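You operate a simulated robot arm through the tools that you are given. There is no shell and no other tool.

The job below is to be done with a simulated robot arm. You get a single attempt, and the scene is never put back.

TASK
Lay tube F52 in the length gauge and lock the stop against it.
Fine: free the lock lever and slide the stop back first; the tube must lie up against the end block.

It is judged by the outcome, as a careful person would: the job done as asked, and still so three seconds after it is handed in. It fails if anything else is knocked over, pushed out of place, dropped, spilled or broken.

THE ROBOT
A 7-joint arm with a two-finger gripper, fixed in place. Base frame: the origin is at the foot of the arm, x ahead of it, y to its left, z up; the work surface is at about z = 90. Lengths are in cm, angles in rad, forces in N, time in s.
With the tool pointing down near the work surface it reaches from about 32 to 76 cm from the base axis. Its first joint turns from -2.897 to 2.897 rad. Payload 1.71 kg.
The tool frame sits at the grasp point between the pads (the TCP): z along the fingers, y along the line on which they close. The tips reach 2 cm beyond it. The gripper opens to 9.6 cm. The gripper's body begins 11.3 cm behind the TCP.
Orientation is that of the tool frame in the base frame, as a unit quaternion [x, y, z, w]. With the fingers straight down and closing along the base's y, the tool's x points along the base's -x, its y along +y and its z along -z.

THE INTERFACE
- The arm moves only by the tool apply_moves. Its argument "steps" is a list of rows, each a list of 7 numbers: the shift along the tool's x, y, z in units of 250 mm (1.0 is 250 mm), then the turn, a rotation vector about the tool's x, y, z in units of 45 degrees (1.0 is 45 degrees), then the finger opening in cm, from 0 to 9.6. In form: [[dx, dy, dz, wx, wy, wz, gripper], ...]. A call has 1 to 20 rows; each row is the pose to reach, as a shift and turn from the pose commanded when the call began, along the tool's axes at that moment. A call with a number of a shift or a turn outside -1 to 1 is refused whole. Each row takes 0.2 s and may step no farther than 5 cm and 0.15 rad from the row before; otherwise, or with a gripper value out of range, the whole call is refused. Where a pose cannot be reached the arm comes as near as it can. A force on the tool above 40 N (or 10 N above the force at the start of the call, whichever is more), or a blocked arm, ends the call early, and 0.2 s more pass. Each finger travels about 15.3 cm/s and halts on what it meets, pressing with about 32 N; the grip force reading is that of the motor and also rises with nothing between the fingers. The clock runs only during rows and for 0.2 s after the last one: add rows that repeat a pose to give the fingers time. It gives the time, the measured TCP pose, the force on the tool (base axes), the opening and the grip force at its end, in the units of the frame above (readings bear some noise), with the torque about the TCP (base axes, N m) and any sound that the robot's microphone picked up.
- Cameras (640 x 400 px; columns grow to the right, rows downward): "scene" is fixed at [4.97, 64.91, 164.91]; the picture's right is [-0.30, -0.95, 0.00], its down [-0.74, 0.23, -0.63] and it looks along [0.60, -0.19, -0.78] (base axes); focal length 358 px, centre (320, 200). "wrist" rides on the gripper at [6.6, 1.4, -14.5] in the tool frame; the picture's right is [-0.21, 0.98, 0.00], its down [-0.88, -0.18, -0.45] and it looks along [-0.44, -0.09, 0.90] (tool axes); focal length 275 px, centre (320, 200). There is no depth. A picture from a camera that has moved, and an enlarged one, comes with that camera's place and axes in the base frame and with its lens.
- camera(camera): a new picture of that camera. No time passes.
- move_column(by): slides the trunk up (or, below 0, down) by that many cm; the arm rides with it, the base frame stays. It gives what a move gives, with no picture.
- zoom(camera, box): a new picture of the part [left, top, right, bottom] of that camera's present view, enlarged. No time passes.
- close_job(): hands the job in; it is judged then, once.

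Nothing tells you positions but the pictures and the camera data. Unless the task says otherwise, let go and move clear before handing in.

The tools are called after "Request:" as name(argument=value, ...) on one line, values as JSON. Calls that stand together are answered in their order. apply_moves: Moves the arm, as the interface text tells. Its arguments: {"type":"object","properties":{"steps":{"type":"array","items":{"type":"array","items":{"type":"number"}}}},"required":["steps"]} The other tools are called the same way: move_column (by) slides the trunk up or down; camera (camera) takes a picture; zoom (camera, box) takes an enlarged picture of a part of a camera's view; close_job () hands the job in.

At the start:

```text
t: 0.0
tool_pos: [46.11, 23.98, 120.97]
tcp_rot: [0.0, 1.0, 0.0, -0.002]
ft_force: [0.4, -0.4, -0.3]
moment: [0.02, 0.03, 0.02]
gripper_width: 9.62
gripper_force: 0.0
trunk travel left (down, up): [-32.5, 6.1]
```

scene: 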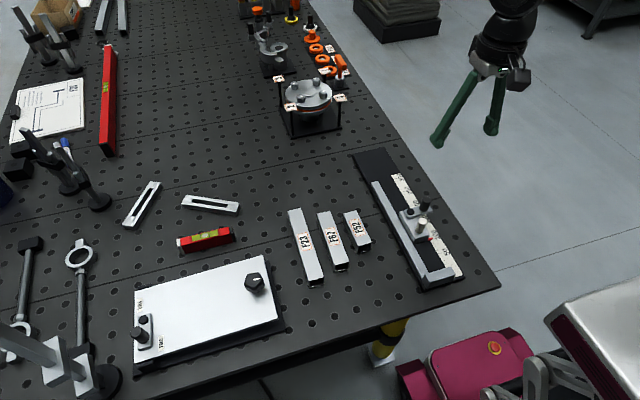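
wrist: 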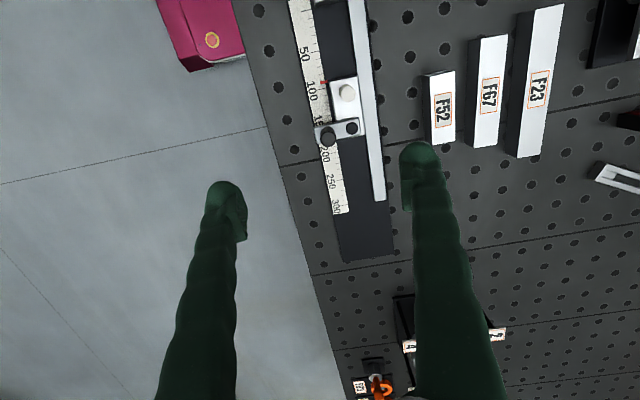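

I see the pegboard table with three labelled tubes (F23, F67, F52) and a length gauge with a scale, a sliding stop and a lever. I'll look closer at the gauge and tubes before moving.

Request:
zoom(camera="scene", box=[340, 140, 500, 300])

Request:
zoom(camera="scene", box=[270, 180, 400, 300])

Request:
zoom(camera="wrist", box=[260, 0, 480, 200])

```text
2.50 times, centred on (420, 220) of scene
camera zoom: at [4.97, 64.91, 164.91], right [-0.3, -0.95, 0.0], down [-0.74, 0.23, -0.63], along [0.6, -0.19, -0.78], focal length 895 px, centre (70, 150)
```

zoom: 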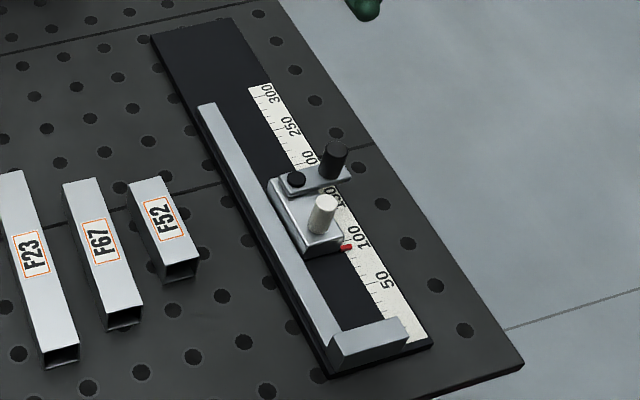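

```text
3.33 times, centred on (335, 240) of scene
camera zoom: at [4.97, 64.91, 164.91], right [-0.3, -0.95, 0.0], down [-0.74, 0.23, -0.63], along [0.6, -0.19, -0.78], focal length 1193 px, centre (270, 67)
```

zoom: 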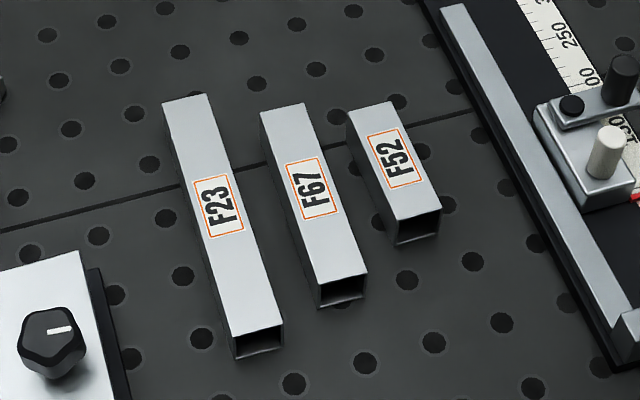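

```text
2.00 times, centred on (370, 100) of wrist
camera zoom: at [39.57, 25.41, 135.46], right [0.21, 0.98, 0.0], down [0.88, -0.18, 0.44], along [0.43, -0.09, -0.9], focal length 551 px, centre (220, 400)
```

zoom: 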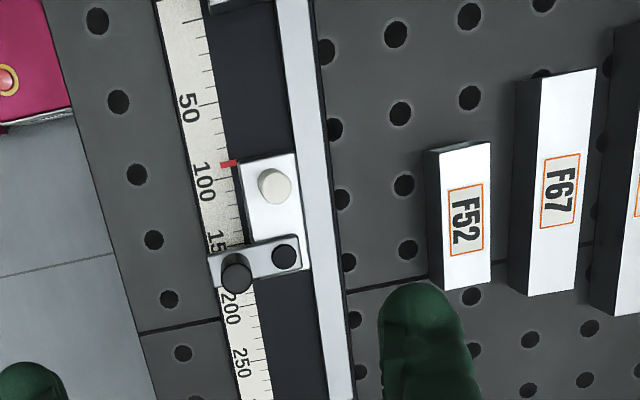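

The gauge runs along x (about x 31–76, y 22–33), with the end block at the near end. F52 lies around (49.6, 41.3), about 10 cm long. I'll bring the wrist camera closer above the stop to see the lever and scale.

Request:
apply_moves(steps=[[0.05, 0.02, 0.1, 0, 0, 0, 9.6], [0.1, 0.045, 0.2, 0, 0, 0, 9.6], [0.15, 0.07, 0.3, 0, 0, 0, 9.6], [0.2, 0.095, 0.4, 0, 0, 0, 9.6], [0.26, 0.125, 0.5, 0, 0, 0, 9.6], [0.26, 0.125, 0.5, 0, 0, 0, 9.6]])

Request:
camera(camera="wrist")

Request:
camera(camera="scene")

```text
t: 1.4
tool_pos: [38.03, 27.01, 108.99]
tcp_rot: [-0.001, 1.0, 0.001, 0.008]
ft_force: [0.8, 0.5, 0.5]
moment: [-0.02, -0.01, -0.01]
gripper_width: 9.59
gripper_force: 0.2
trunk travel left (down, up): [-32.5, 6.1]
```

```text
taken
camera wrist: at [31.23, 28.43, 123.39], right [0.21, 0.98, 0.0], down [0.87, -0.18, 0.46], along [0.45, -0.09, -0.89], focal length 275 px, centre (320, 200)
```

wrist: 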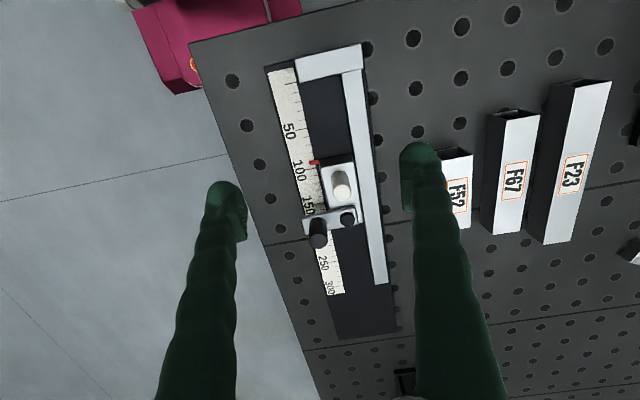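

```text
taken
```

scene: 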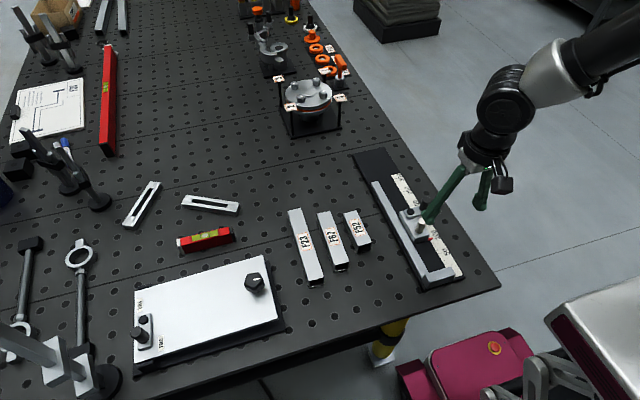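

The wrist view now shows the whole gauge; the stop sits at about 105 mm with the lever across the scale. The measured pose differs by 1.5 cm from the commanded one, so I'll hold still for a moment and see whether it settles.

Request:
apply_moves(steps=[[0, 0, 0, 0, 0, 0, 9.6], [0, 0, 0, 0, 0, 0, 9.6]])

Request:
zoom(camera="wrist", box=[250, 30, 410, 190])

Request:
zoom(camera="wrist", box=[280, 140, 380, 260])

```text
t: 2.0
tool_pos: [37.99, 27.05, 108.92]
tcp_rot: [0.0, 1.0, 0.0, 0.007]
ft_force: [0.5, 0.6, -0.3]
moment: [-0.03, 0.0, 0.02]
gripper_width: 9.63
gripper_force: 0.0
trunk travel left (down, up): [-32.5, 6.1]
```

```text
2.50 times, centred on (330, 110) of wrist
camera zoom: at [31.21, 28.48, 123.42], right [0.21, 0.98, 0.0], down [0.87, -0.18, 0.46], along [0.45, -0.09, -0.89], focal length 688 px, centre (295, 425)
```

zoom: 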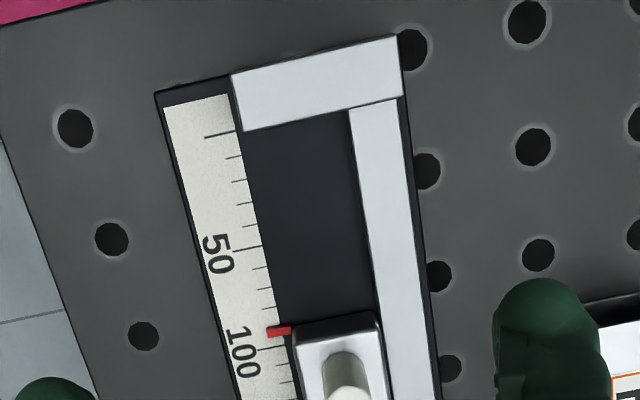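

```text
3.33 times, centred on (330, 200) of wrist
camera zoom: at [31.21, 28.48, 123.42], right [0.21, 0.98, 0.0], down [0.87, -0.18, 0.46], along [0.45, -0.09, -0.89], focal length 918 px, centre (287, 200)
```

zoom: 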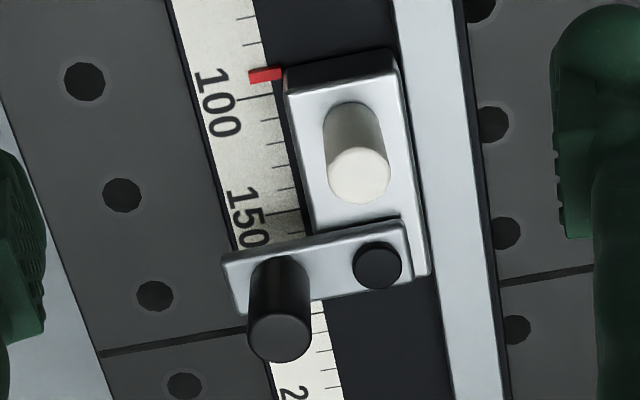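

The pointer reads just under 100 mm, so the stop blocks the ~10 cm tube for now. Before fine work I'll test how commanded and measured motion relate with small moves.

Request:
apply_moves(steps=[[-0.04, 0, 0, 0, 0, 0, 9.6], [-0.08, 0, 0, 0, 0, 0, 9.6], [-0.08, 0, 0, 0, 0, 0, 9.6], [-0.08, 0, 0, 0, 0, 0, 9.6]])

```text
t: 3.0
tool_pos: [40.01, 27.06, 109.03]
tcp_rot: [0.0, 1.0, 0.0, 0.007]
ft_force: [-0.4, 0.6, 0.3]
moment: [0.02, 0.02, -0.01]
gripper_width: 9.6
gripper_force: 0.1
trunk travel left (down, up): [-32.5, 6.1]
```

Relative motion is accurate (2 cm commanded, 2 cm moved), so I'll just work from the measured pose. From the wrist view I put the end block's inner face at x≈33.0 and the fence's inner edge at y≈30.4; next I'll zoom in to get the heights.

Request:
zoom(camera="scene", box=[400, 240, 480, 300])

Request:
zoom(camera="scene", box=[385, 185, 465, 245])

Request:
zoom(camera="scene", box=[335, 195, 395, 265])

Request:
zoom(camera="wrist", box=[270, 100, 390, 260])

```text
6.67 times, centred on (440, 270) of scene
camera zoom: at [4.97, 64.91, 164.91], right [-0.3, -0.95, 0.0], down [-0.74, 0.23, -0.63], along [0.6, -0.19, -0.78], focal length 2386 px, centre (-480, -267)
```

zoom: 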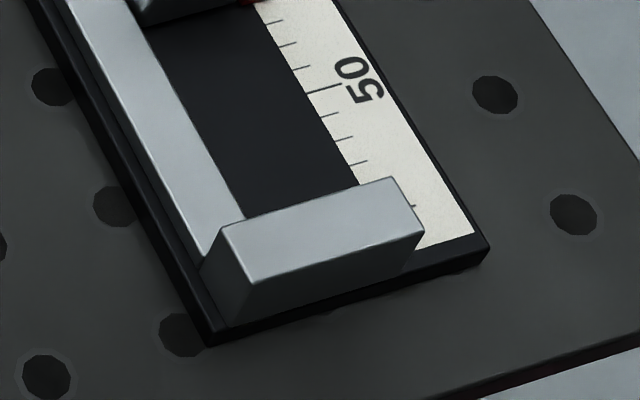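

```text
6.67 times, centred on (425, 215) of scene
camera zoom: at [4.97, 64.91, 164.91], right [-0.3, -0.95, 0.0], down [-0.74, 0.23, -0.63], along [0.6, -0.19, -0.78], focal length 2386 px, centre (-380, 100)
```

zoom: 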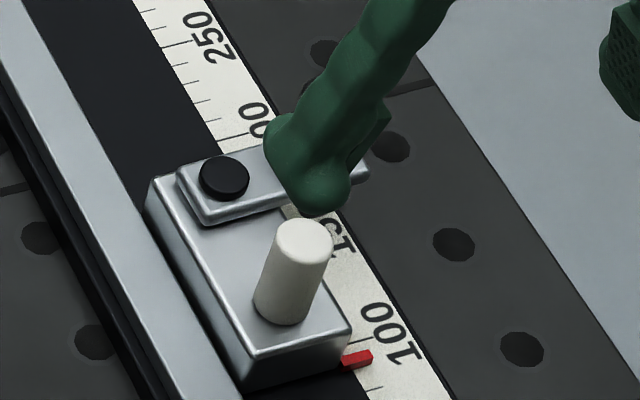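

```text
5.71 times, centred on (365, 230) of scene
camera zoom: at [4.97, 64.91, 164.91], right [-0.3, -0.95, 0.0], down [-0.74, 0.23, -0.63], along [0.6, -0.19, -0.78], focal length 2045 px, centre (63, 29)
```

zoom: 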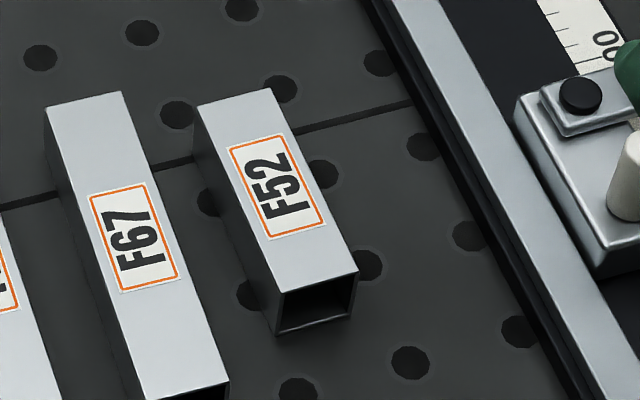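

```text
2.50 times, centred on (330, 180) of wrist
camera zoom: at [33.23, 28.46, 123.46], right [0.21, 0.98, 0.0], down [0.87, -0.18, 0.46], along [0.45, -0.09, -0.89], focal length 688 px, centre (295, 250)
```

zoom: 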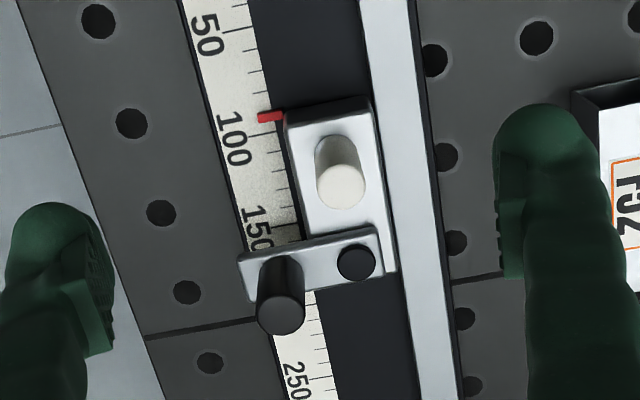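

The end block looks about 3 cm tall on the plate. I'll zoom tighter on the fence and the stop to pin down their heights.

Request:
zoom(camera="scene", box=[415, 250, 455, 290])

Request:
zoom(camera="scene", box=[365, 175, 405, 215])

Request:
zoom(camera="scene", box=[390, 200, 450, 250])

```text
10.00 times, centred on (435, 270) of scene
camera zoom: at [4.97, 64.91, 164.91], right [-0.3, -0.95, 0.0], down [-0.74, 0.23, -0.63], along [0.6, -0.19, -0.78], focal length 3579 px, centre (-830, -500)
```

zoom: 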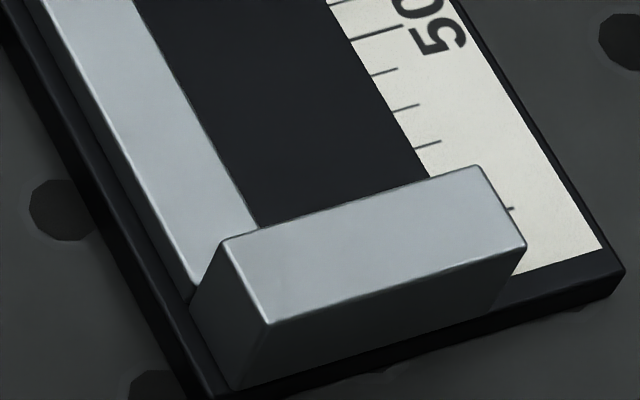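

```text
10.00 times, centred on (385, 195) of scene
camera zoom: at [4.97, 64.91, 164.91], right [-0.3, -0.95, 0.0], down [-0.74, 0.23, -0.63], along [0.6, -0.19, -0.78], focal length 3579 px, centre (-330, 250)
```

zoom: 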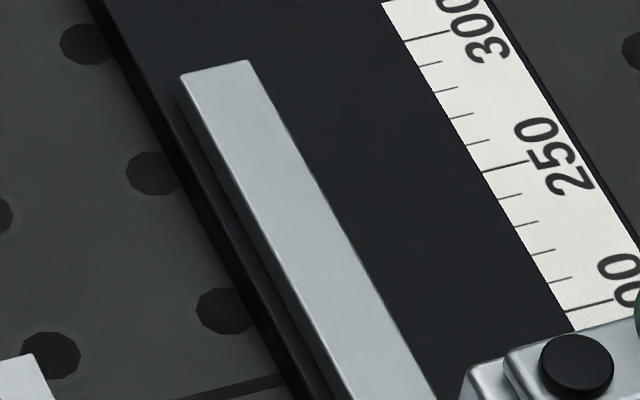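

```text
8.00 times, centred on (420, 225) of scene
camera zoom: at [4.97, 64.91, 164.91], right [-0.3, -0.95, 0.0], down [-0.74, 0.23, -0.63], along [0.6, -0.19, -0.78], focal length 2864 px, centre (-480, 0)
```

zoom: 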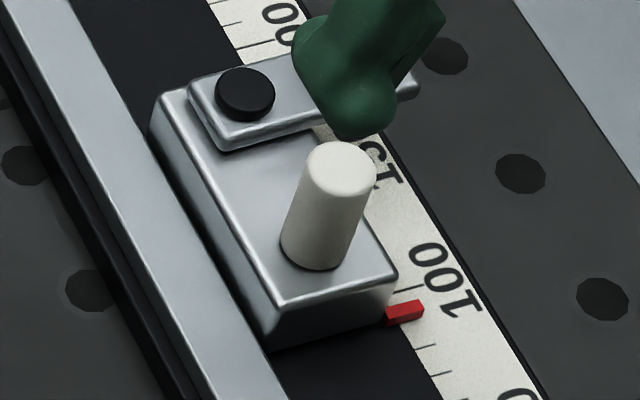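

The fence is only about 1 cm tall (z≈92), the end block about 3 cm (z≈94), and the stop's cream knob and black lever knob stand to about z≈97–98.5. I'll look at the lever closely for any marking of its free direction.

Request:
zoom(camera="wrist", box=[295, 120, 365, 220])

Request:
zoom(camera="wrist", box=[290, 180, 360, 240])

```text
4.00 times, centred on (330, 170) of wrist
camera zoom: at [33.23, 28.46, 123.46], right [0.21, 0.98, 0.0], down [0.87, -0.18, 0.46], along [0.45, -0.09, -0.89], focal length 1101 px, centre (280, 320)
```

zoom: 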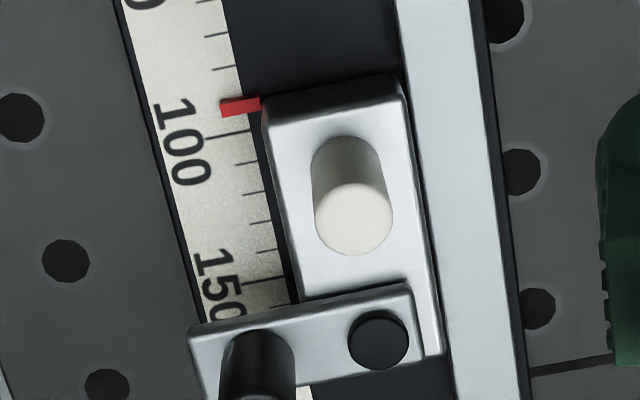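

```text
6.67 times, centred on (325, 210) of wrist
camera zoom: at [33.23, 28.46, 123.46], right [0.21, 0.98, 0.0], down [0.87, -0.18, 0.46], along [0.45, -0.09, -0.89], focal length 1835 px, centre (287, 133)
```

zoom: 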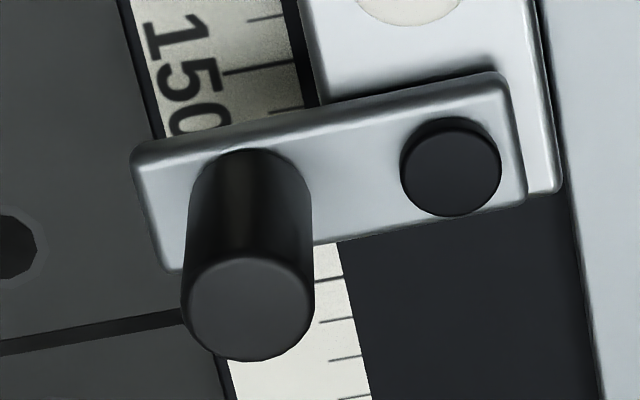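

No markings on the lever. I take the lever to pivot at about (48.7, 28.2) with its tall black knob at about (48.7, 24.5); the cream slide knob is at about (43.9, 28.2). Next I'll close the fingers and stand them in front (−x side) of the black knob, still high, and check.

Request:
apply_moves(steps=[[-0.06, -0.03, 0, 0, 0.018, 0, 6], [-0.12, -0.06, 0, 0, 0.018, 0, 3], [-0.18, -0.09, 0, 0, 0.018, 0, 0], [-0.232, -0.102, 0, 0, 0.018, 0, 0], [-0.232, -0.102, 0, 0, 0.018, 0, 0], [-0.232, -0.102, 0, 0, 0.018, 0, 0]])

Request:
camera(camera="wrist")

Request:
zoom(camera="scene", box=[385, 165, 475, 255])

```text
t: 4.4
tool_pos: [45.78, 24.53, 109.13]
tcp_rot: [0.0, 1.0, 0.0, 0.0]
ft_force: [0.9, 0.9, -0.1]
moment: [0.02, 0.0, 0.0]
gripper_width: 0.0
gripper_force: 29.4
trunk travel left (down, up): [-32.5, 6.1]
```

```text
taken
camera wrist: at [39.23, 25.92, 123.73], right [0.21, 0.98, 0.0], down [0.88, -0.18, 0.44], along [0.43, -0.09, -0.9], focal length 275 px, centre (320, 200)
```

wrist: 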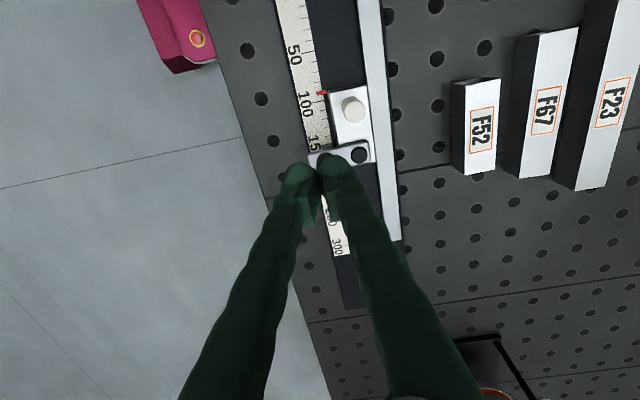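

```text
4.44 times, centred on (430, 210) of scene
camera zoom: at [4.97, 64.91, 164.91], right [-0.3, -0.95, 0.0], down [-0.74, 0.23, -0.63], along [0.6, -0.19, -0.78], focal length 1591 px, centre (-169, 156)
```

zoom: 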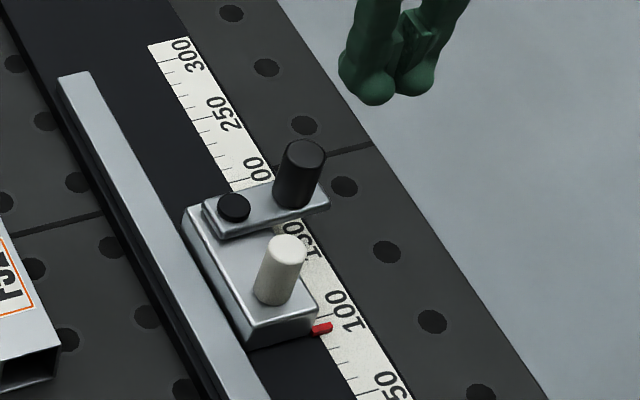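

The closed fingers are in front of the black knob with clear air below (only the scale). I'll go straight down so the tips are just above the lever bar, at z≈96.

Request:
apply_moves(steps=[[0, 0, 0.1, 0, 0, 0, 0], [0, 0, 0.2, 0, 0, 0, 0], [0, 0, 0.3, 0, 0, 0, 0], [0, 0, 0.38, 0, 0, 0, 0], [0, 0, 0.444, 0, 0, 0, 0], [0, 0, 0.444, 0, 0, 0, 0]])

Request:
camera(camera="wrist")

Request:
zoom(camera="scene", box=[385, 165, 475, 255])

```text
t: 5.8
tool_pos: [45.82, 24.6, 97.92]
tcp_rot: [0.0, 1.0, 0.0, 0.001]
ft_force: [-0.5, 0.5, 0.5]
moment: [0.02, 0.01, 0.02]
gripper_width: 0.0
gripper_force: 29.3
trunk travel left (down, up): [-32.5, 6.1]
```

```text
taken
camera wrist: at [39.19, 26.02, 112.56], right [0.21, 0.98, 0.0], down [0.88, -0.19, 0.44], along [0.44, -0.09, -0.9], focal length 275 px, centre (320, 200)
```

wrist: 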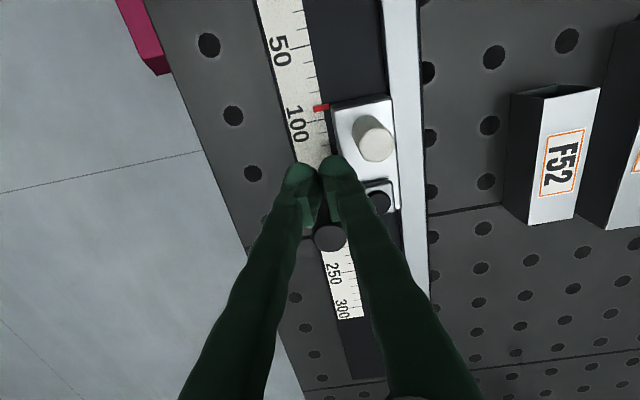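

```text
4.44 times, centred on (430, 210) of scene
camera zoom: at [4.97, 64.91, 164.91], right [-0.3, -0.95, 0.0], down [-0.74, 0.23, -0.63], along [0.6, -0.19, -0.78], focal length 1591 px, centre (-169, 156)
```

zoom: 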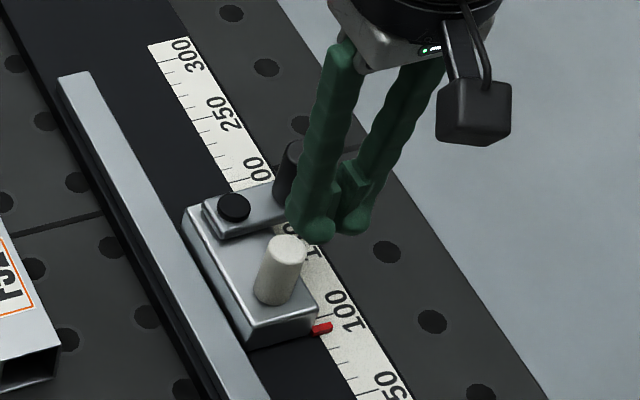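

The fingertips stand right in front of the black knob with no contact yet. I'll push it gently toward +x in small steps and watch the force to feel whether this is the freeing direction.

Request:
apply_moves(steps=[[-0.012, 0, 0, 0, 0, 0, 0], [-0.024, 0, 0, 0, 0, 0, 0], [-0.036, 0, 0, 0, 0, 0, 0], [-0.044, 0, 0, 0, 0, 0, 0], [-0.052, 0, 0, 0, 0, 0, 0], [-0.052, 0, 0, 0, 0, 0, 0]])

Request:
zoom(camera="wrist", box=[260, 80, 420, 260])

```text
t: 7.2
tool_pos: [47.01, 24.69, 97.95]
tcp_rot: [0.0, 1.0, 0.001, 0.0]
ft_force: [-0.9, -0.4, 0.2]
moment: [0.04, 0.04, 0.01]
gripper_width: 0.01
gripper_force: 29.7
trunk travel left (down, up): [-32.5, 6.1]
```

```text
2.22 times, centred on (340, 170) of wrist
camera zoom: at [40.5, 26.01, 112.55], right [0.21, 0.98, 0.0], down [0.88, -0.18, 0.44], along [0.44, -0.09, -0.9], focal length 612 px, centre (276, 267)
```

zoom: 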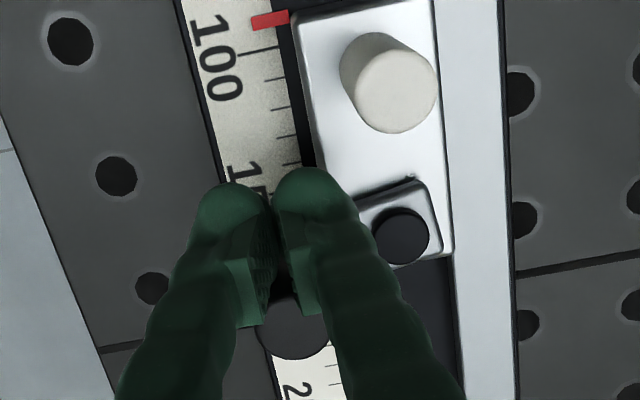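

Force is still near zero at x=47.0. I'll keep pushing gently.

Request:
apply_moves(steps=[[-0.012, 0, 0, 0, 0, 0, 0], [-0.024, 0, 0, 0, 0, 0, 0], [-0.032, 0, 0, 0, 0, 0, 0], [-0.04, 0, 0, 0, 0, 0, 0], [-0.04, 0, 0, 0, 0, 0, 0]])

Request:
zoom(camera="wrist", box=[260, 80, 420, 260])

Request:
zoom(camera="scene", box=[385, 165, 475, 255])

```text
t: 8.4
tool_pos: [48.03, 24.68, 98.08]
tcp_rot: [0.0, 1.0, 0.0, 0.0]
ft_force: [-1.3, 0.7, -0.1]
moment: [0.01, 0.02, 0.01]
gripper_width: 0.0
gripper_force: 29.7
trunk travel left (down, up): [-32.5, 6.1]
```

```text
2.22 times, centred on (340, 170) of wrist
camera zoom: at [41.51, 26.06, 112.54], right [0.21, 0.98, 0.0], down [0.88, -0.18, 0.44], along [0.44, -0.09, -0.9], focal length 612 px, centre (276, 267)
```

zoom: 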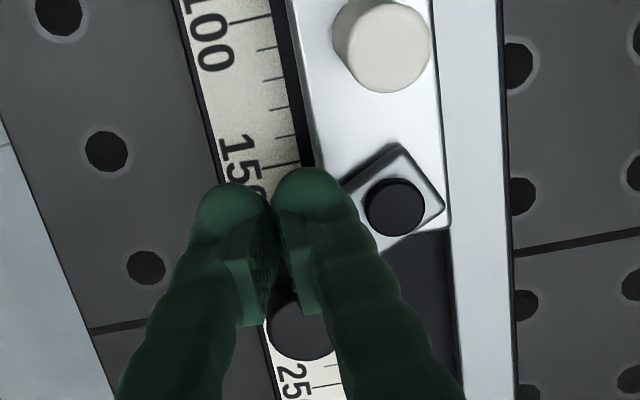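

```text
4.44 times, centred on (430, 210) of scene
camera zoom: at [4.97, 64.91, 164.91], right [-0.3, -0.95, 0.0], down [-0.74, 0.23, -0.63], along [0.6, -0.19, -0.78], focal length 1591 px, centre (-169, 156)
```

zoom: 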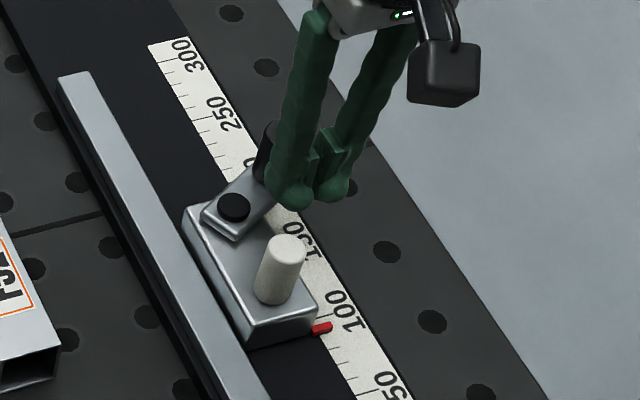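

The lever turns freely toward +x with only ~1 N, and the stop has not moved. I'll keep pushing the knob along its arc.

Request:
apply_moves(steps=[[-0.012, 0, 0, 0, 0, 0, 0], [-0.024, 0, 0, 0, 0, 0, 0], [-0.036, 0, 0, 0, 0, 0, 0], [-0.048, 0, 0, 0, 0, 0, 0], [-0.06, 0, 0, 0, 0, 0, 0], [-0.072, 0, 0, 0, 0, 0, 0], [-0.072, 0, 0, 0, 0, 0, 0]])

Request:
zoom(camera="wrist", box=[260, 80, 420, 260])

Request:
zoom(camera="scene", box=[385, 165, 475, 255])

```text
t: 10.0
tool_pos: [50.0, 24.56, 98.07]
tcp_rot: [0.0, 1.0, 0.0, 0.0]
ft_force: [-0.8, 0.0, 1.0]
moment: [0.0, -0.01, 0.01]
gripper_width: 0.0
gripper_force: 29.5
trunk travel left (down, up): [-32.5, 6.1]
```

```text
2.22 times, centred on (340, 170) of wrist
camera zoom: at [43.32, 25.98, 112.58], right [0.21, 0.98, 0.0], down [0.88, -0.19, 0.44], along [0.44, -0.09, -0.9], focal length 612 px, centre (276, 267)
```

zoom: 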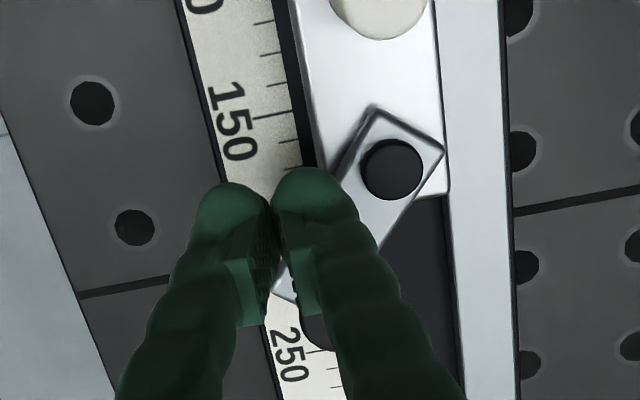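

```text
4.44 times, centred on (430, 210) of scene
camera zoom: at [4.97, 64.91, 164.91], right [-0.3, -0.95, 0.0], down [-0.74, 0.23, -0.63], along [0.6, -0.19, -0.78], focal length 1591 px, centre (-169, 156)
```

zoom: 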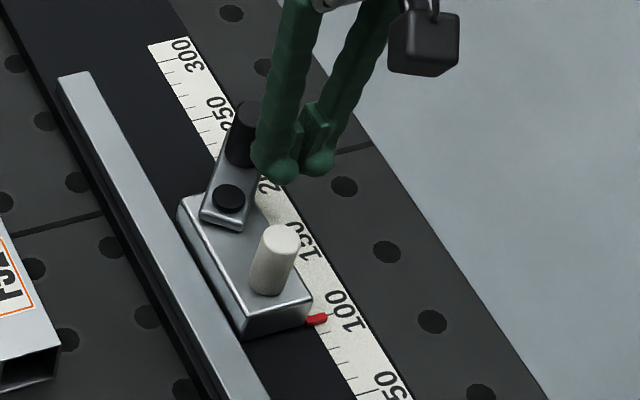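

The lever is past about 45° and the stop has begun to slide back with it, so it is free. I'll back off, rise above the knobs and go in front of the cream knob.

Request:
apply_moves(steps=[[0.016, -0.008, 0, 0, 0, 0, 0], [0.016, -0.008, -0.08, 0, 0, 0, 0], [0.016, -0.008, -0.18, 0, 0, 0, 0], [0.12, 0.06, -0.2, 0, 0, 0, 0], [0.22, 0.11, -0.2, 0, 0, 0, 0], [0.32, 0.146, -0.2, 0, 0, 0, 0], [0.332, 0.146, -0.2, 0, 0, 0, 0], [0.332, 0.146, -0.2, 0, 0, 0, 0]])

Request:
camera(camera="wrist")

Request:
zoom(camera="scene", box=[385, 165, 475, 255])

```text
t: 11.8
tool_pos: [41.43, 28.24, 103.22]
tcp_rot: [0.001, 1.0, 0.001, 0.0]
ft_force: [-0.4, -0.5, 0.7]
moment: [0.01, -0.03, -0.01]
gripper_width: 0.02
gripper_force: 29.2
trunk travel left (down, up): [-32.5, 6.1]
```

```text
taken
camera wrist: at [34.94, 29.66, 117.64], right [0.21, 0.98, 0.0], down [0.88, -0.18, 0.44], along [0.44, -0.09, -0.9], focal length 275 px, centre (320, 200)
```

wrist: 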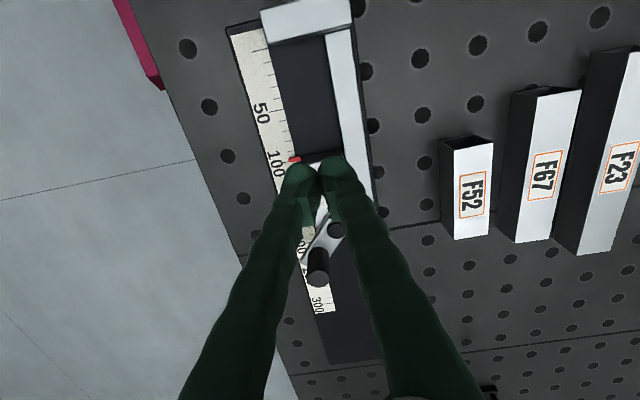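

```text
4.44 times, centred on (430, 210) of scene
camera zoom: at [4.97, 64.91, 164.91], right [-0.3, -0.95, 0.0], down [-0.74, 0.23, -0.63], along [0.6, -0.19, -0.78], focal length 1591 px, centre (-169, 156)
```

zoom: 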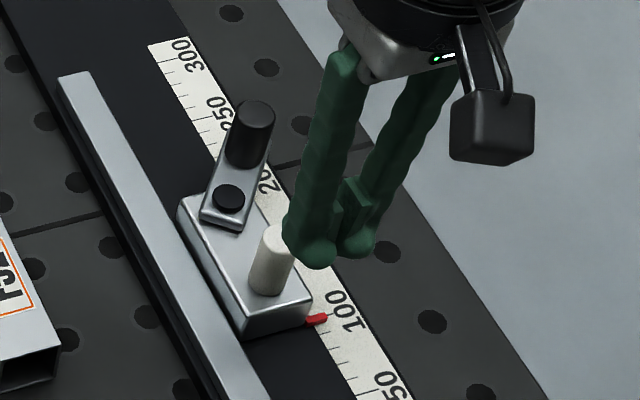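

Fingers stand about 1 cm in front of the cream knob. I'll lower to z≈96.4 (tips just above the stop body) and then push +x.

Request:
apply_moves(steps=[[0, 0, 0.1, 0, 0, 0, 0], [0, 0, 0.2, 0, 0, 0, 0], [0, 0, 0.272, 0, 0, 0, 0], [0, 0, 0.272, 0, 0, 0, 0]])

Request:
zoom(camera="scene", box=[385, 165, 475, 255])

Request:
camera(camera="wrist")

```text
t: 12.8
tool_pos: [41.54, 28.35, 96.38]
tcp_rot: [0.0, 1.0, 0.001, 0.0]
ft_force: [0.8, -0.3, 0.9]
moment: [-0.01, -0.01, 0.04]
gripper_width: 0.0
gripper_force: 29.6
trunk travel left (down, up): [-32.5, 6.1]
```

```text
4.44 times, centred on (430, 210) of scene
camera zoom: at [4.97, 64.91, 164.91], right [-0.3, -0.95, 0.0], down [-0.74, 0.23, -0.63], along [0.6, -0.19, -0.78], focal length 1591 px, centre (-169, 156)
```

zoom: 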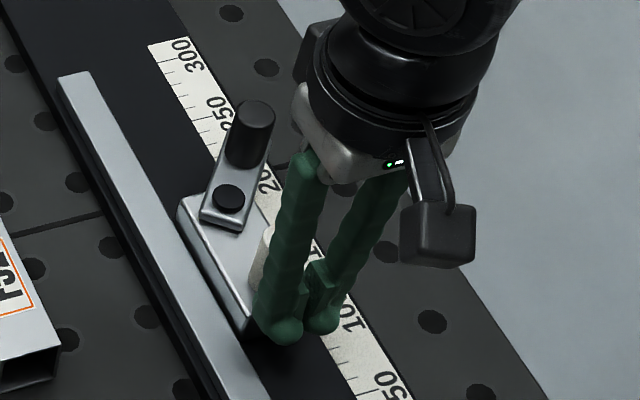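

```text
taken
camera wrist: at [34.98, 29.66, 110.78], right [0.21, 0.98, 0.0], down [0.88, -0.19, 0.44], along [0.44, -0.09, -0.9], focal length 275 px, centre (320, 200)
```

wrist: 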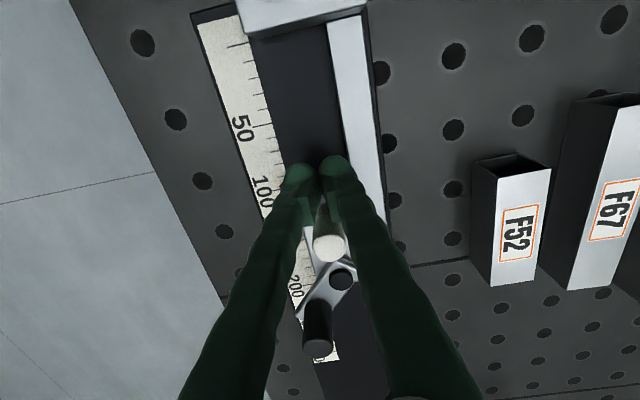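

Aligned with the cream knob. I'll push the stop back about 6 cm, watching the force.

Request:
apply_moves(steps=[[-0.02, 0, 0, 0, 0, 0, 0], [-0.04, 0, 0, 0, 0, 0, 0], [-0.06, 0, 0, 0, 0, 0, 0], [-0.08, 0, 0, 0, 0, 0, 0], [-0.1, 0, 0, 0, 0, 0, 0], [-0.12, 0, 0, 0, 0, 0, 0], [-0.14, 0, 0, 0, 0, 0, 0], [-0.16, 0, 0, 0, 0, 0, 0], [-0.18, 0, 0, 0, 0, 0, 0], [-0.2, 0, 0, 0, 0, 0, 0], [-0.22, 0, 0, 0, 0, 0, 0], [-0.24, 0, 0, 0, 0, 0, 0], [-0.26, 0, 0, 0, 0, 0, 0], [-0.28, 0, 0, 0, 0, 0, 0], [-0.28, 0, 0, 0, 0, 0, 0]])

Request:
zoom(camera="scene", box=[365, 145, 475, 255])

Request:
camera(camera="wrist")

```text
t: 16.0
tool_pos: [48.52, 28.13, 96.24]
tcp_rot: [0.001, 1.0, -0.001, 0.0]
ft_force: [-1.0, 0.0, -0.1]
moment: [-0.01, 0.02, 0.0]
gripper_width: 0.01
gripper_force: 29.9
trunk travel left (down, up): [-32.5, 6.1]
```

```text
3.64 times, centred on (420, 200) of scene
camera zoom: at [4.97, 64.91, 164.91], right [-0.3, -0.95, 0.0], down [-0.74, 0.23, -0.63], along [0.6, -0.19, -0.78], focal length 1302 px, centre (-44, 200)
```

zoom: 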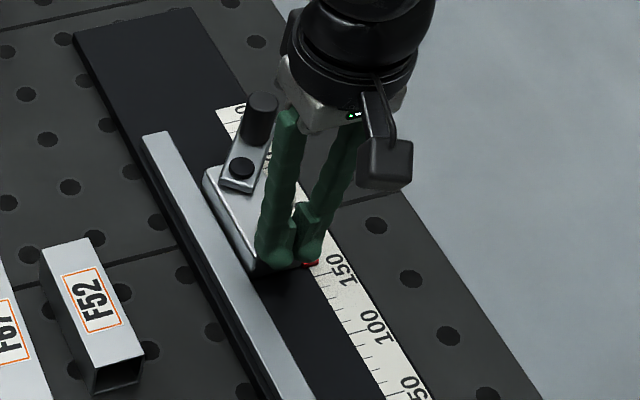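

```text
taken
camera wrist: at [41.94, 29.61, 110.76], right [0.21, 0.98, 0.0], down [0.88, -0.18, 0.44], along [0.43, -0.09, -0.9], focal length 275 px, centre (320, 200)
```

wrist: 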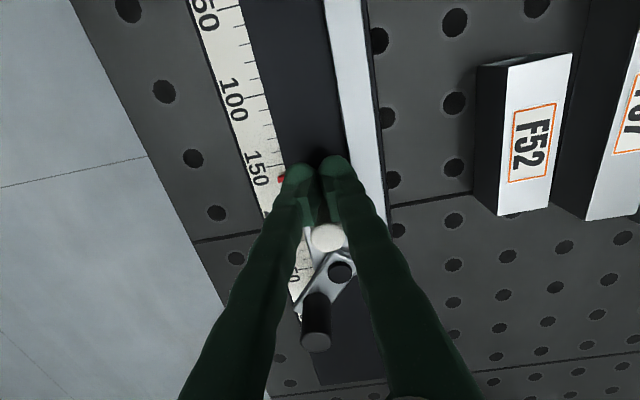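

The stop is now back at ~158 mm, leaving plenty of room. I'll back off, rise, and move above F52 with the fingers partly open to measure it.

Request:
apply_moves(steps=[[0.03, 0, 0, 0, 0, 0, 0], [0.03, 0, -0.12, 0, 0, 0, 0], [0.03, 0, -0.28, 0, 0, 0, 0], [0.03, 0.04, -0.42, 0, 0, 0, 0], [0.03, 0.2, -0.46, 0, 0, 0, 2], [0.05, 0.36, -0.46, 0, 0, 0, 4], [0.06, 0.5, -0.46, 0, 0, 0, 5.2], [0.06, 0.528, -0.46, 0, 0, 0, 5.2], [0.06, 0.528, -0.46, 0, 0, 0, 5.2]])

Request:
camera(camera="wrist")

Request:
zoom(camera="wrist", box=[240, 100, 400, 200])

Request:
camera(camera="scene")

```text
t: 18.0
tool_pos: [47.13, 41.49, 107.66]
tcp_rot: [0.001, 1.0, 0.0, 0.0]
ft_force: [-0.1, -0.1, 0.0]
moment: [0.0, 0.0, -0.02]
gripper_width: 5.2
gripper_force: 0.0
trunk travel left (down, up): [-32.5, 6.1]
```

```text
taken
camera wrist: at [40.54, 42.79, 122.15], right [0.21, 0.98, 0.0], down [0.88, -0.18, 0.44], along [0.43, -0.09, -0.9], focal length 275 px, centre (320, 200)
```

wrist: 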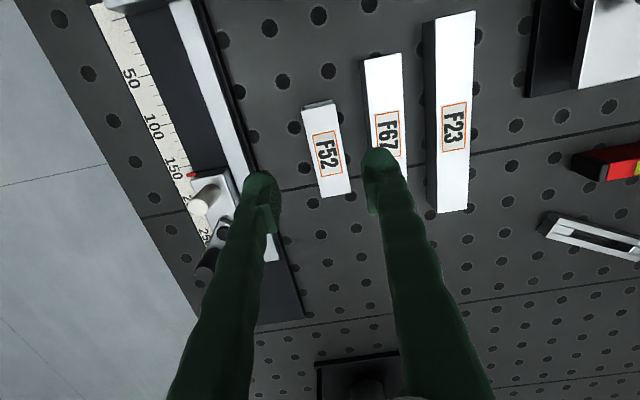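

```text
4.00 times, centred on (320, 150) of wrist
camera zoom: at [40.54, 42.79, 122.15], right [0.21, 0.98, 0.0], down [0.88, -0.18, 0.44], along [0.43, -0.09, -0.9], focal length 1101 px, centre (320, 400)
```

zoom: 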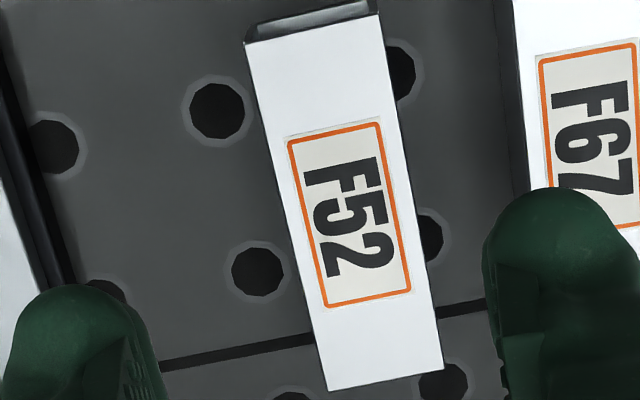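

```text
taken
```

scene: 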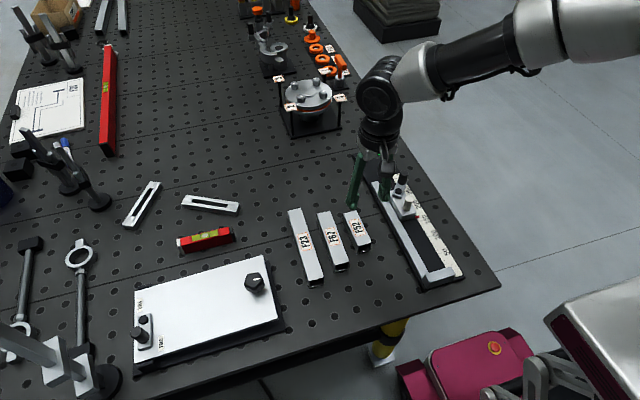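

F52's top measures about x 44.4–54.3, y 40.1–43.5, so it is roughly 10 cm long and 3.4 cm wide, centred on (49.3, 41.8); F67 stays clear at y>46.6. I'll centre over it and come down to just above it.

Request:
apply_moves(steps=[[-0.0876, 0.0152, 0, 0, 0, 0, 5.4], [-0.0876, 0.0152, 0.12, 0, 0, 0, 5.4], [-0.0876, 0.0152, 0.24, 0, 0, 0, 5.4], [-0.0876, 0.0152, 0.36, 0, 0, 0, 5.4], [-0.0876, 0.0152, 0.42, 0, 0, 0, 5.4], [-0.0876, 0.0152, 0.42, 0, 0, 0, 5.4]])

Request:
camera(camera="wrist")

Request:
zoom(camera="scene", box=[310, 160, 400, 260])

```text
t: 19.4
tool_pos: [49.33, 41.83, 97.21]
tcp_rot: [0.0, 1.0, 0.0, 0.0]
ft_force: [0.2, -0.4, -0.5]
moment: [-0.01, -0.05, 0.01]
gripper_width: 5.38
gripper_force: 0.0
trunk travel left (down, up): [-32.5, 6.1]
```

```text
taken
camera wrist: at [42.72, 43.21, 111.66], right [0.21, 0.98, 0.0], down [0.88, -0.18, 0.44], along [0.44, -0.09, -0.9], focal length 275 px, centre (320, 200)
```

wrist: 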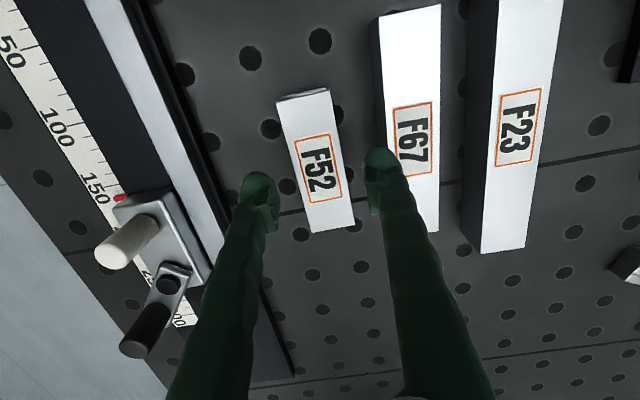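

```text
4.00 times, centred on (355, 210) of scene
camera zoom: at [4.97, 64.91, 164.91], right [-0.3, -0.95, 0.0], down [-0.74, 0.23, -0.63], along [0.6, -0.19, -0.78], focal length 1432 px, centre (180, 160)
```

zoom: 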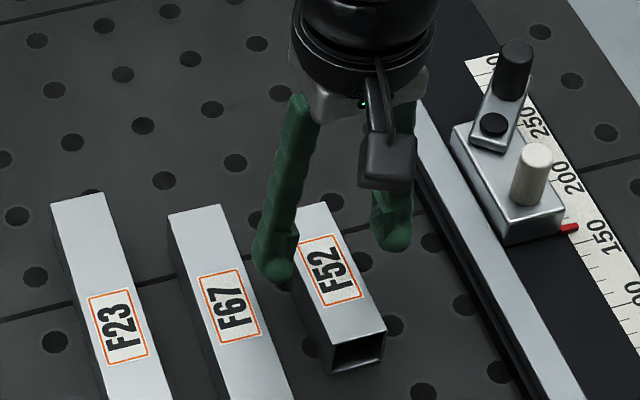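

The fingers straddle F52 evenly with F67 clear. I'll lower to z≈93.6 and close on it.

Request:
apply_moves(steps=[[0, 0, 0.05, 0, 0, 0, 5.4], [0, 0, 0.1, 0, 0, 0, 5.4], [0, 0, 0.144, 0, 0, 0, 5.4], [0, 0, 0.144, 0, 0, 0, 5.4], [0, 0, 0.144, 0, 0, 0, 4.2], [0, 0, 0.144, 0, 0, 0, 3.4], [0, 0, 0.144, 0, 0, 0, 2.8], [0, 0, 0.144, 0, 0, 0, 2.8], [0, 0, 0.144, 0, 0, 0, 2.8]])

Request:
camera(camera="wrist")

Request:
zoom(camera="scene", box=[310, 160, 400, 260])

```text
t: 21.4
tool_pos: [49.27, 41.8, 93.56]
tcp_rot: [0.0, 1.0, 0.0, -0.001]
ft_force: [0.3, 0.5, -0.5]
moment: [0.01, -0.03, 0.02]
gripper_width: 3.41
gripper_force: 32.2
trunk travel left (down, up): [-32.5, 6.1]
```

```text
taken
camera wrist: at [42.71, 43.19, 108.08], right [0.21, 0.98, 0.0], down [0.88, -0.18, 0.44], along [0.43, -0.09, -0.9], focal length 275 px, centre (320, 200)
```

wrist: 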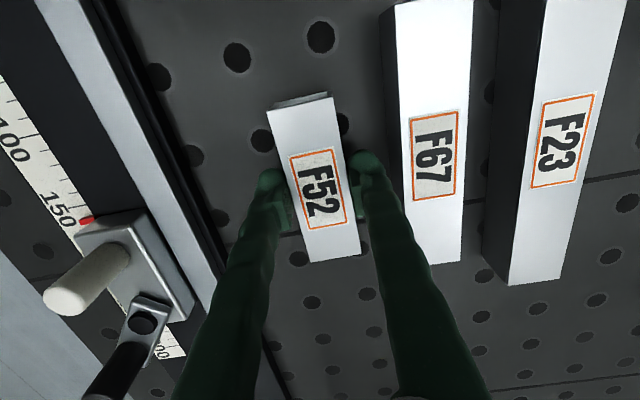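

```text
4.00 times, centred on (355, 210) of scene
camera zoom: at [4.97, 64.91, 164.91], right [-0.3, -0.95, 0.0], down [-0.74, 0.23, -0.63], along [0.6, -0.19, -0.78], focal length 1432 px, centre (180, 160)
```

zoom: 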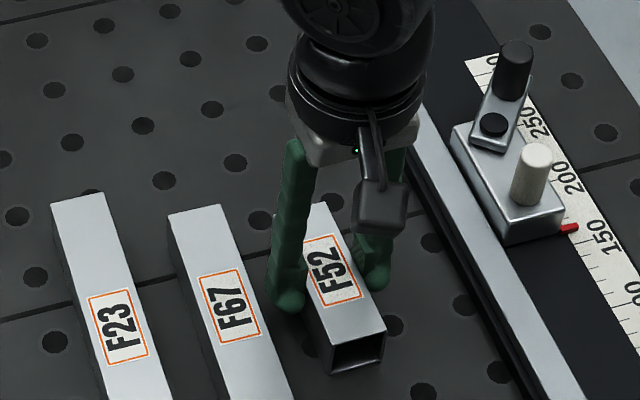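

F52 is gripped (3.41 cm wide, 32 N). I'll lift it a little first to see that it holds level.

Request:
apply_moves(steps=[[0, 0, -0.03, 0, 0, 0, 2.8], [0, 0, -0.08, 0, 0, 0, 2.8], [0, 0, -0.16, 0, 0, 0, 2.8], [0, 0, -0.24, 0, 0, 0, 2.8], [0, 0, -0.3, 0, 0, 0, 2.8], [0, 0, -0.3, 0, 0, 0, 2.8]])

Request:
zoom(camera="scene", box=[310, 140, 410, 260])

Request:
camera(camera="wrist")

```text
t: 22.8
tool_pos: [49.38, 41.9, 101.26]
tcp_rot: [0.0, 1.0, -0.001, 0.0]
ft_force: [0.2, -0.4, -1.4]
moment: [0.02, 0.01, -0.01]
gripper_width: 3.38
gripper_force: 32.5
trunk travel left (down, up): [-32.5, 6.1]
```

```text
3.33 times, centred on (360, 200) of scene
camera zoom: at [4.97, 64.91, 164.91], right [-0.3, -0.95, 0.0], down [-0.74, 0.23, -0.63], along [0.6, -0.19, -0.78], focal length 1193 px, centre (187, 200)
```

zoom: 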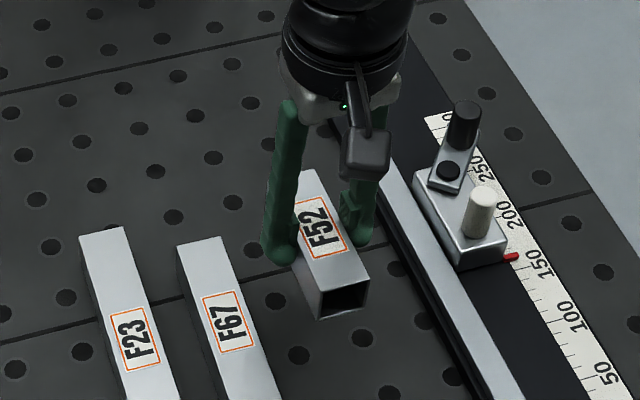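

```text
taken
camera wrist: at [42.74, 43.34, 115.72], right [0.21, 0.98, 0.0], down [0.88, -0.18, 0.44], along [0.43, -0.09, -0.9], focal length 275 px, centre (320, 200)
```

wrist: 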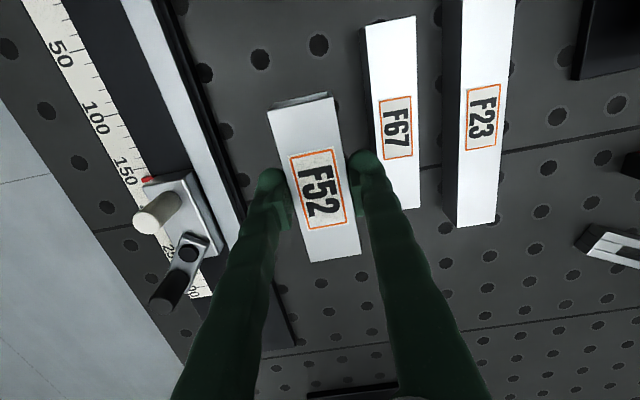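

The tube hangs level and firm. I'll carry it over the gauge lane in front of the stop.

Request:
apply_moves(steps=[[0.06, -0.07, 0, 0, 0, 0, 2.8], [0.12, -0.14, 0, 0, 0, 0, 2.8], [0.18, -0.21, 0, 0, 0, 0, 2.8], [0.24, -0.28, 0, 0, 0, 0, 2.8], [0.3, -0.35, 0, 0, 0, 0, 2.8], [0.36, -0.42, 0, 0, 0, 0, 2.8], [0.41, -0.49, 0, 0, 0, 0, 2.8], [0.428, -0.535, 0, 0, 0, 0, 2.8], [0.428, -0.535, 0, 0, 0, 0, 2.8], [0.428, -0.535, 0, 0, 0, 0, 2.8]])

Request:
camera(camera="wrist")

Request:
zoom(camera="scene", box=[380, 180, 480, 300])

Request:
zoom(camera="wrist", box=[220, 0, 420, 200])

```text
t: 25.0
tool_pos: [38.51, 28.37, 101.27]
tcp_rot: [0.0, 1.0, 0.002, 0.0]
ft_force: [-0.3, -0.1, -2.1]
moment: [0.02, 0.0, -0.01]
gripper_width: 3.36
gripper_force: 31.7
trunk travel left (down, up): [-32.5, 6.1]
```

```text
taken
camera wrist: at [31.93, 29.85, 115.75], right [0.21, 0.98, 0.0], down [0.88, -0.18, 0.44], along [0.43, -0.09, -0.9], focal length 275 px, centre (320, 200)
```

wrist: 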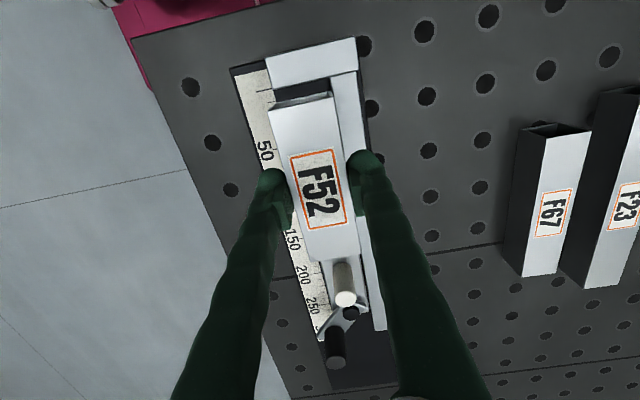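

```text
3.33 times, centred on (430, 240) of scene
camera zoom: at [4.97, 64.91, 164.91], right [-0.3, -0.95, 0.0], down [-0.74, 0.23, -0.63], along [0.6, -0.19, -0.78], focal length 1193 px, centre (-47, 67)
```

zoom: 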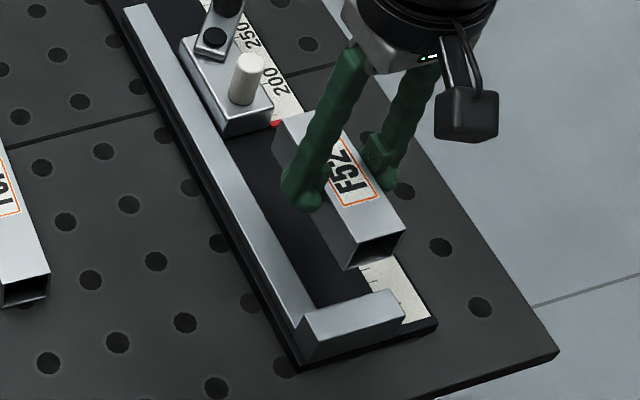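

```text
2.00 times, centred on (320, 100) of wrist
camera zoom: at [31.93, 29.85, 115.75], right [0.21, 0.98, 0.0], down [0.88, -0.18, 0.44], along [0.43, -0.09, -0.9], focal length 551 px, centre (320, 400)
```

zoom: 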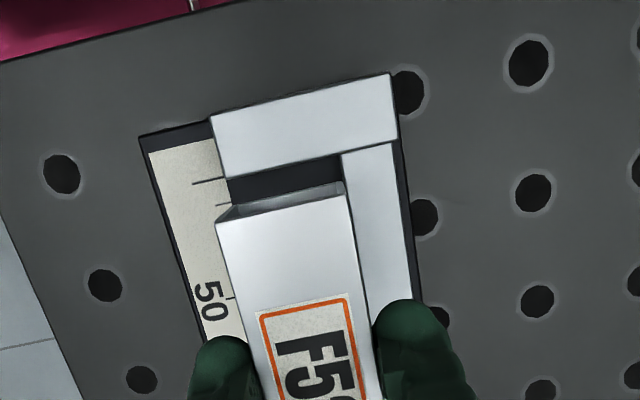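

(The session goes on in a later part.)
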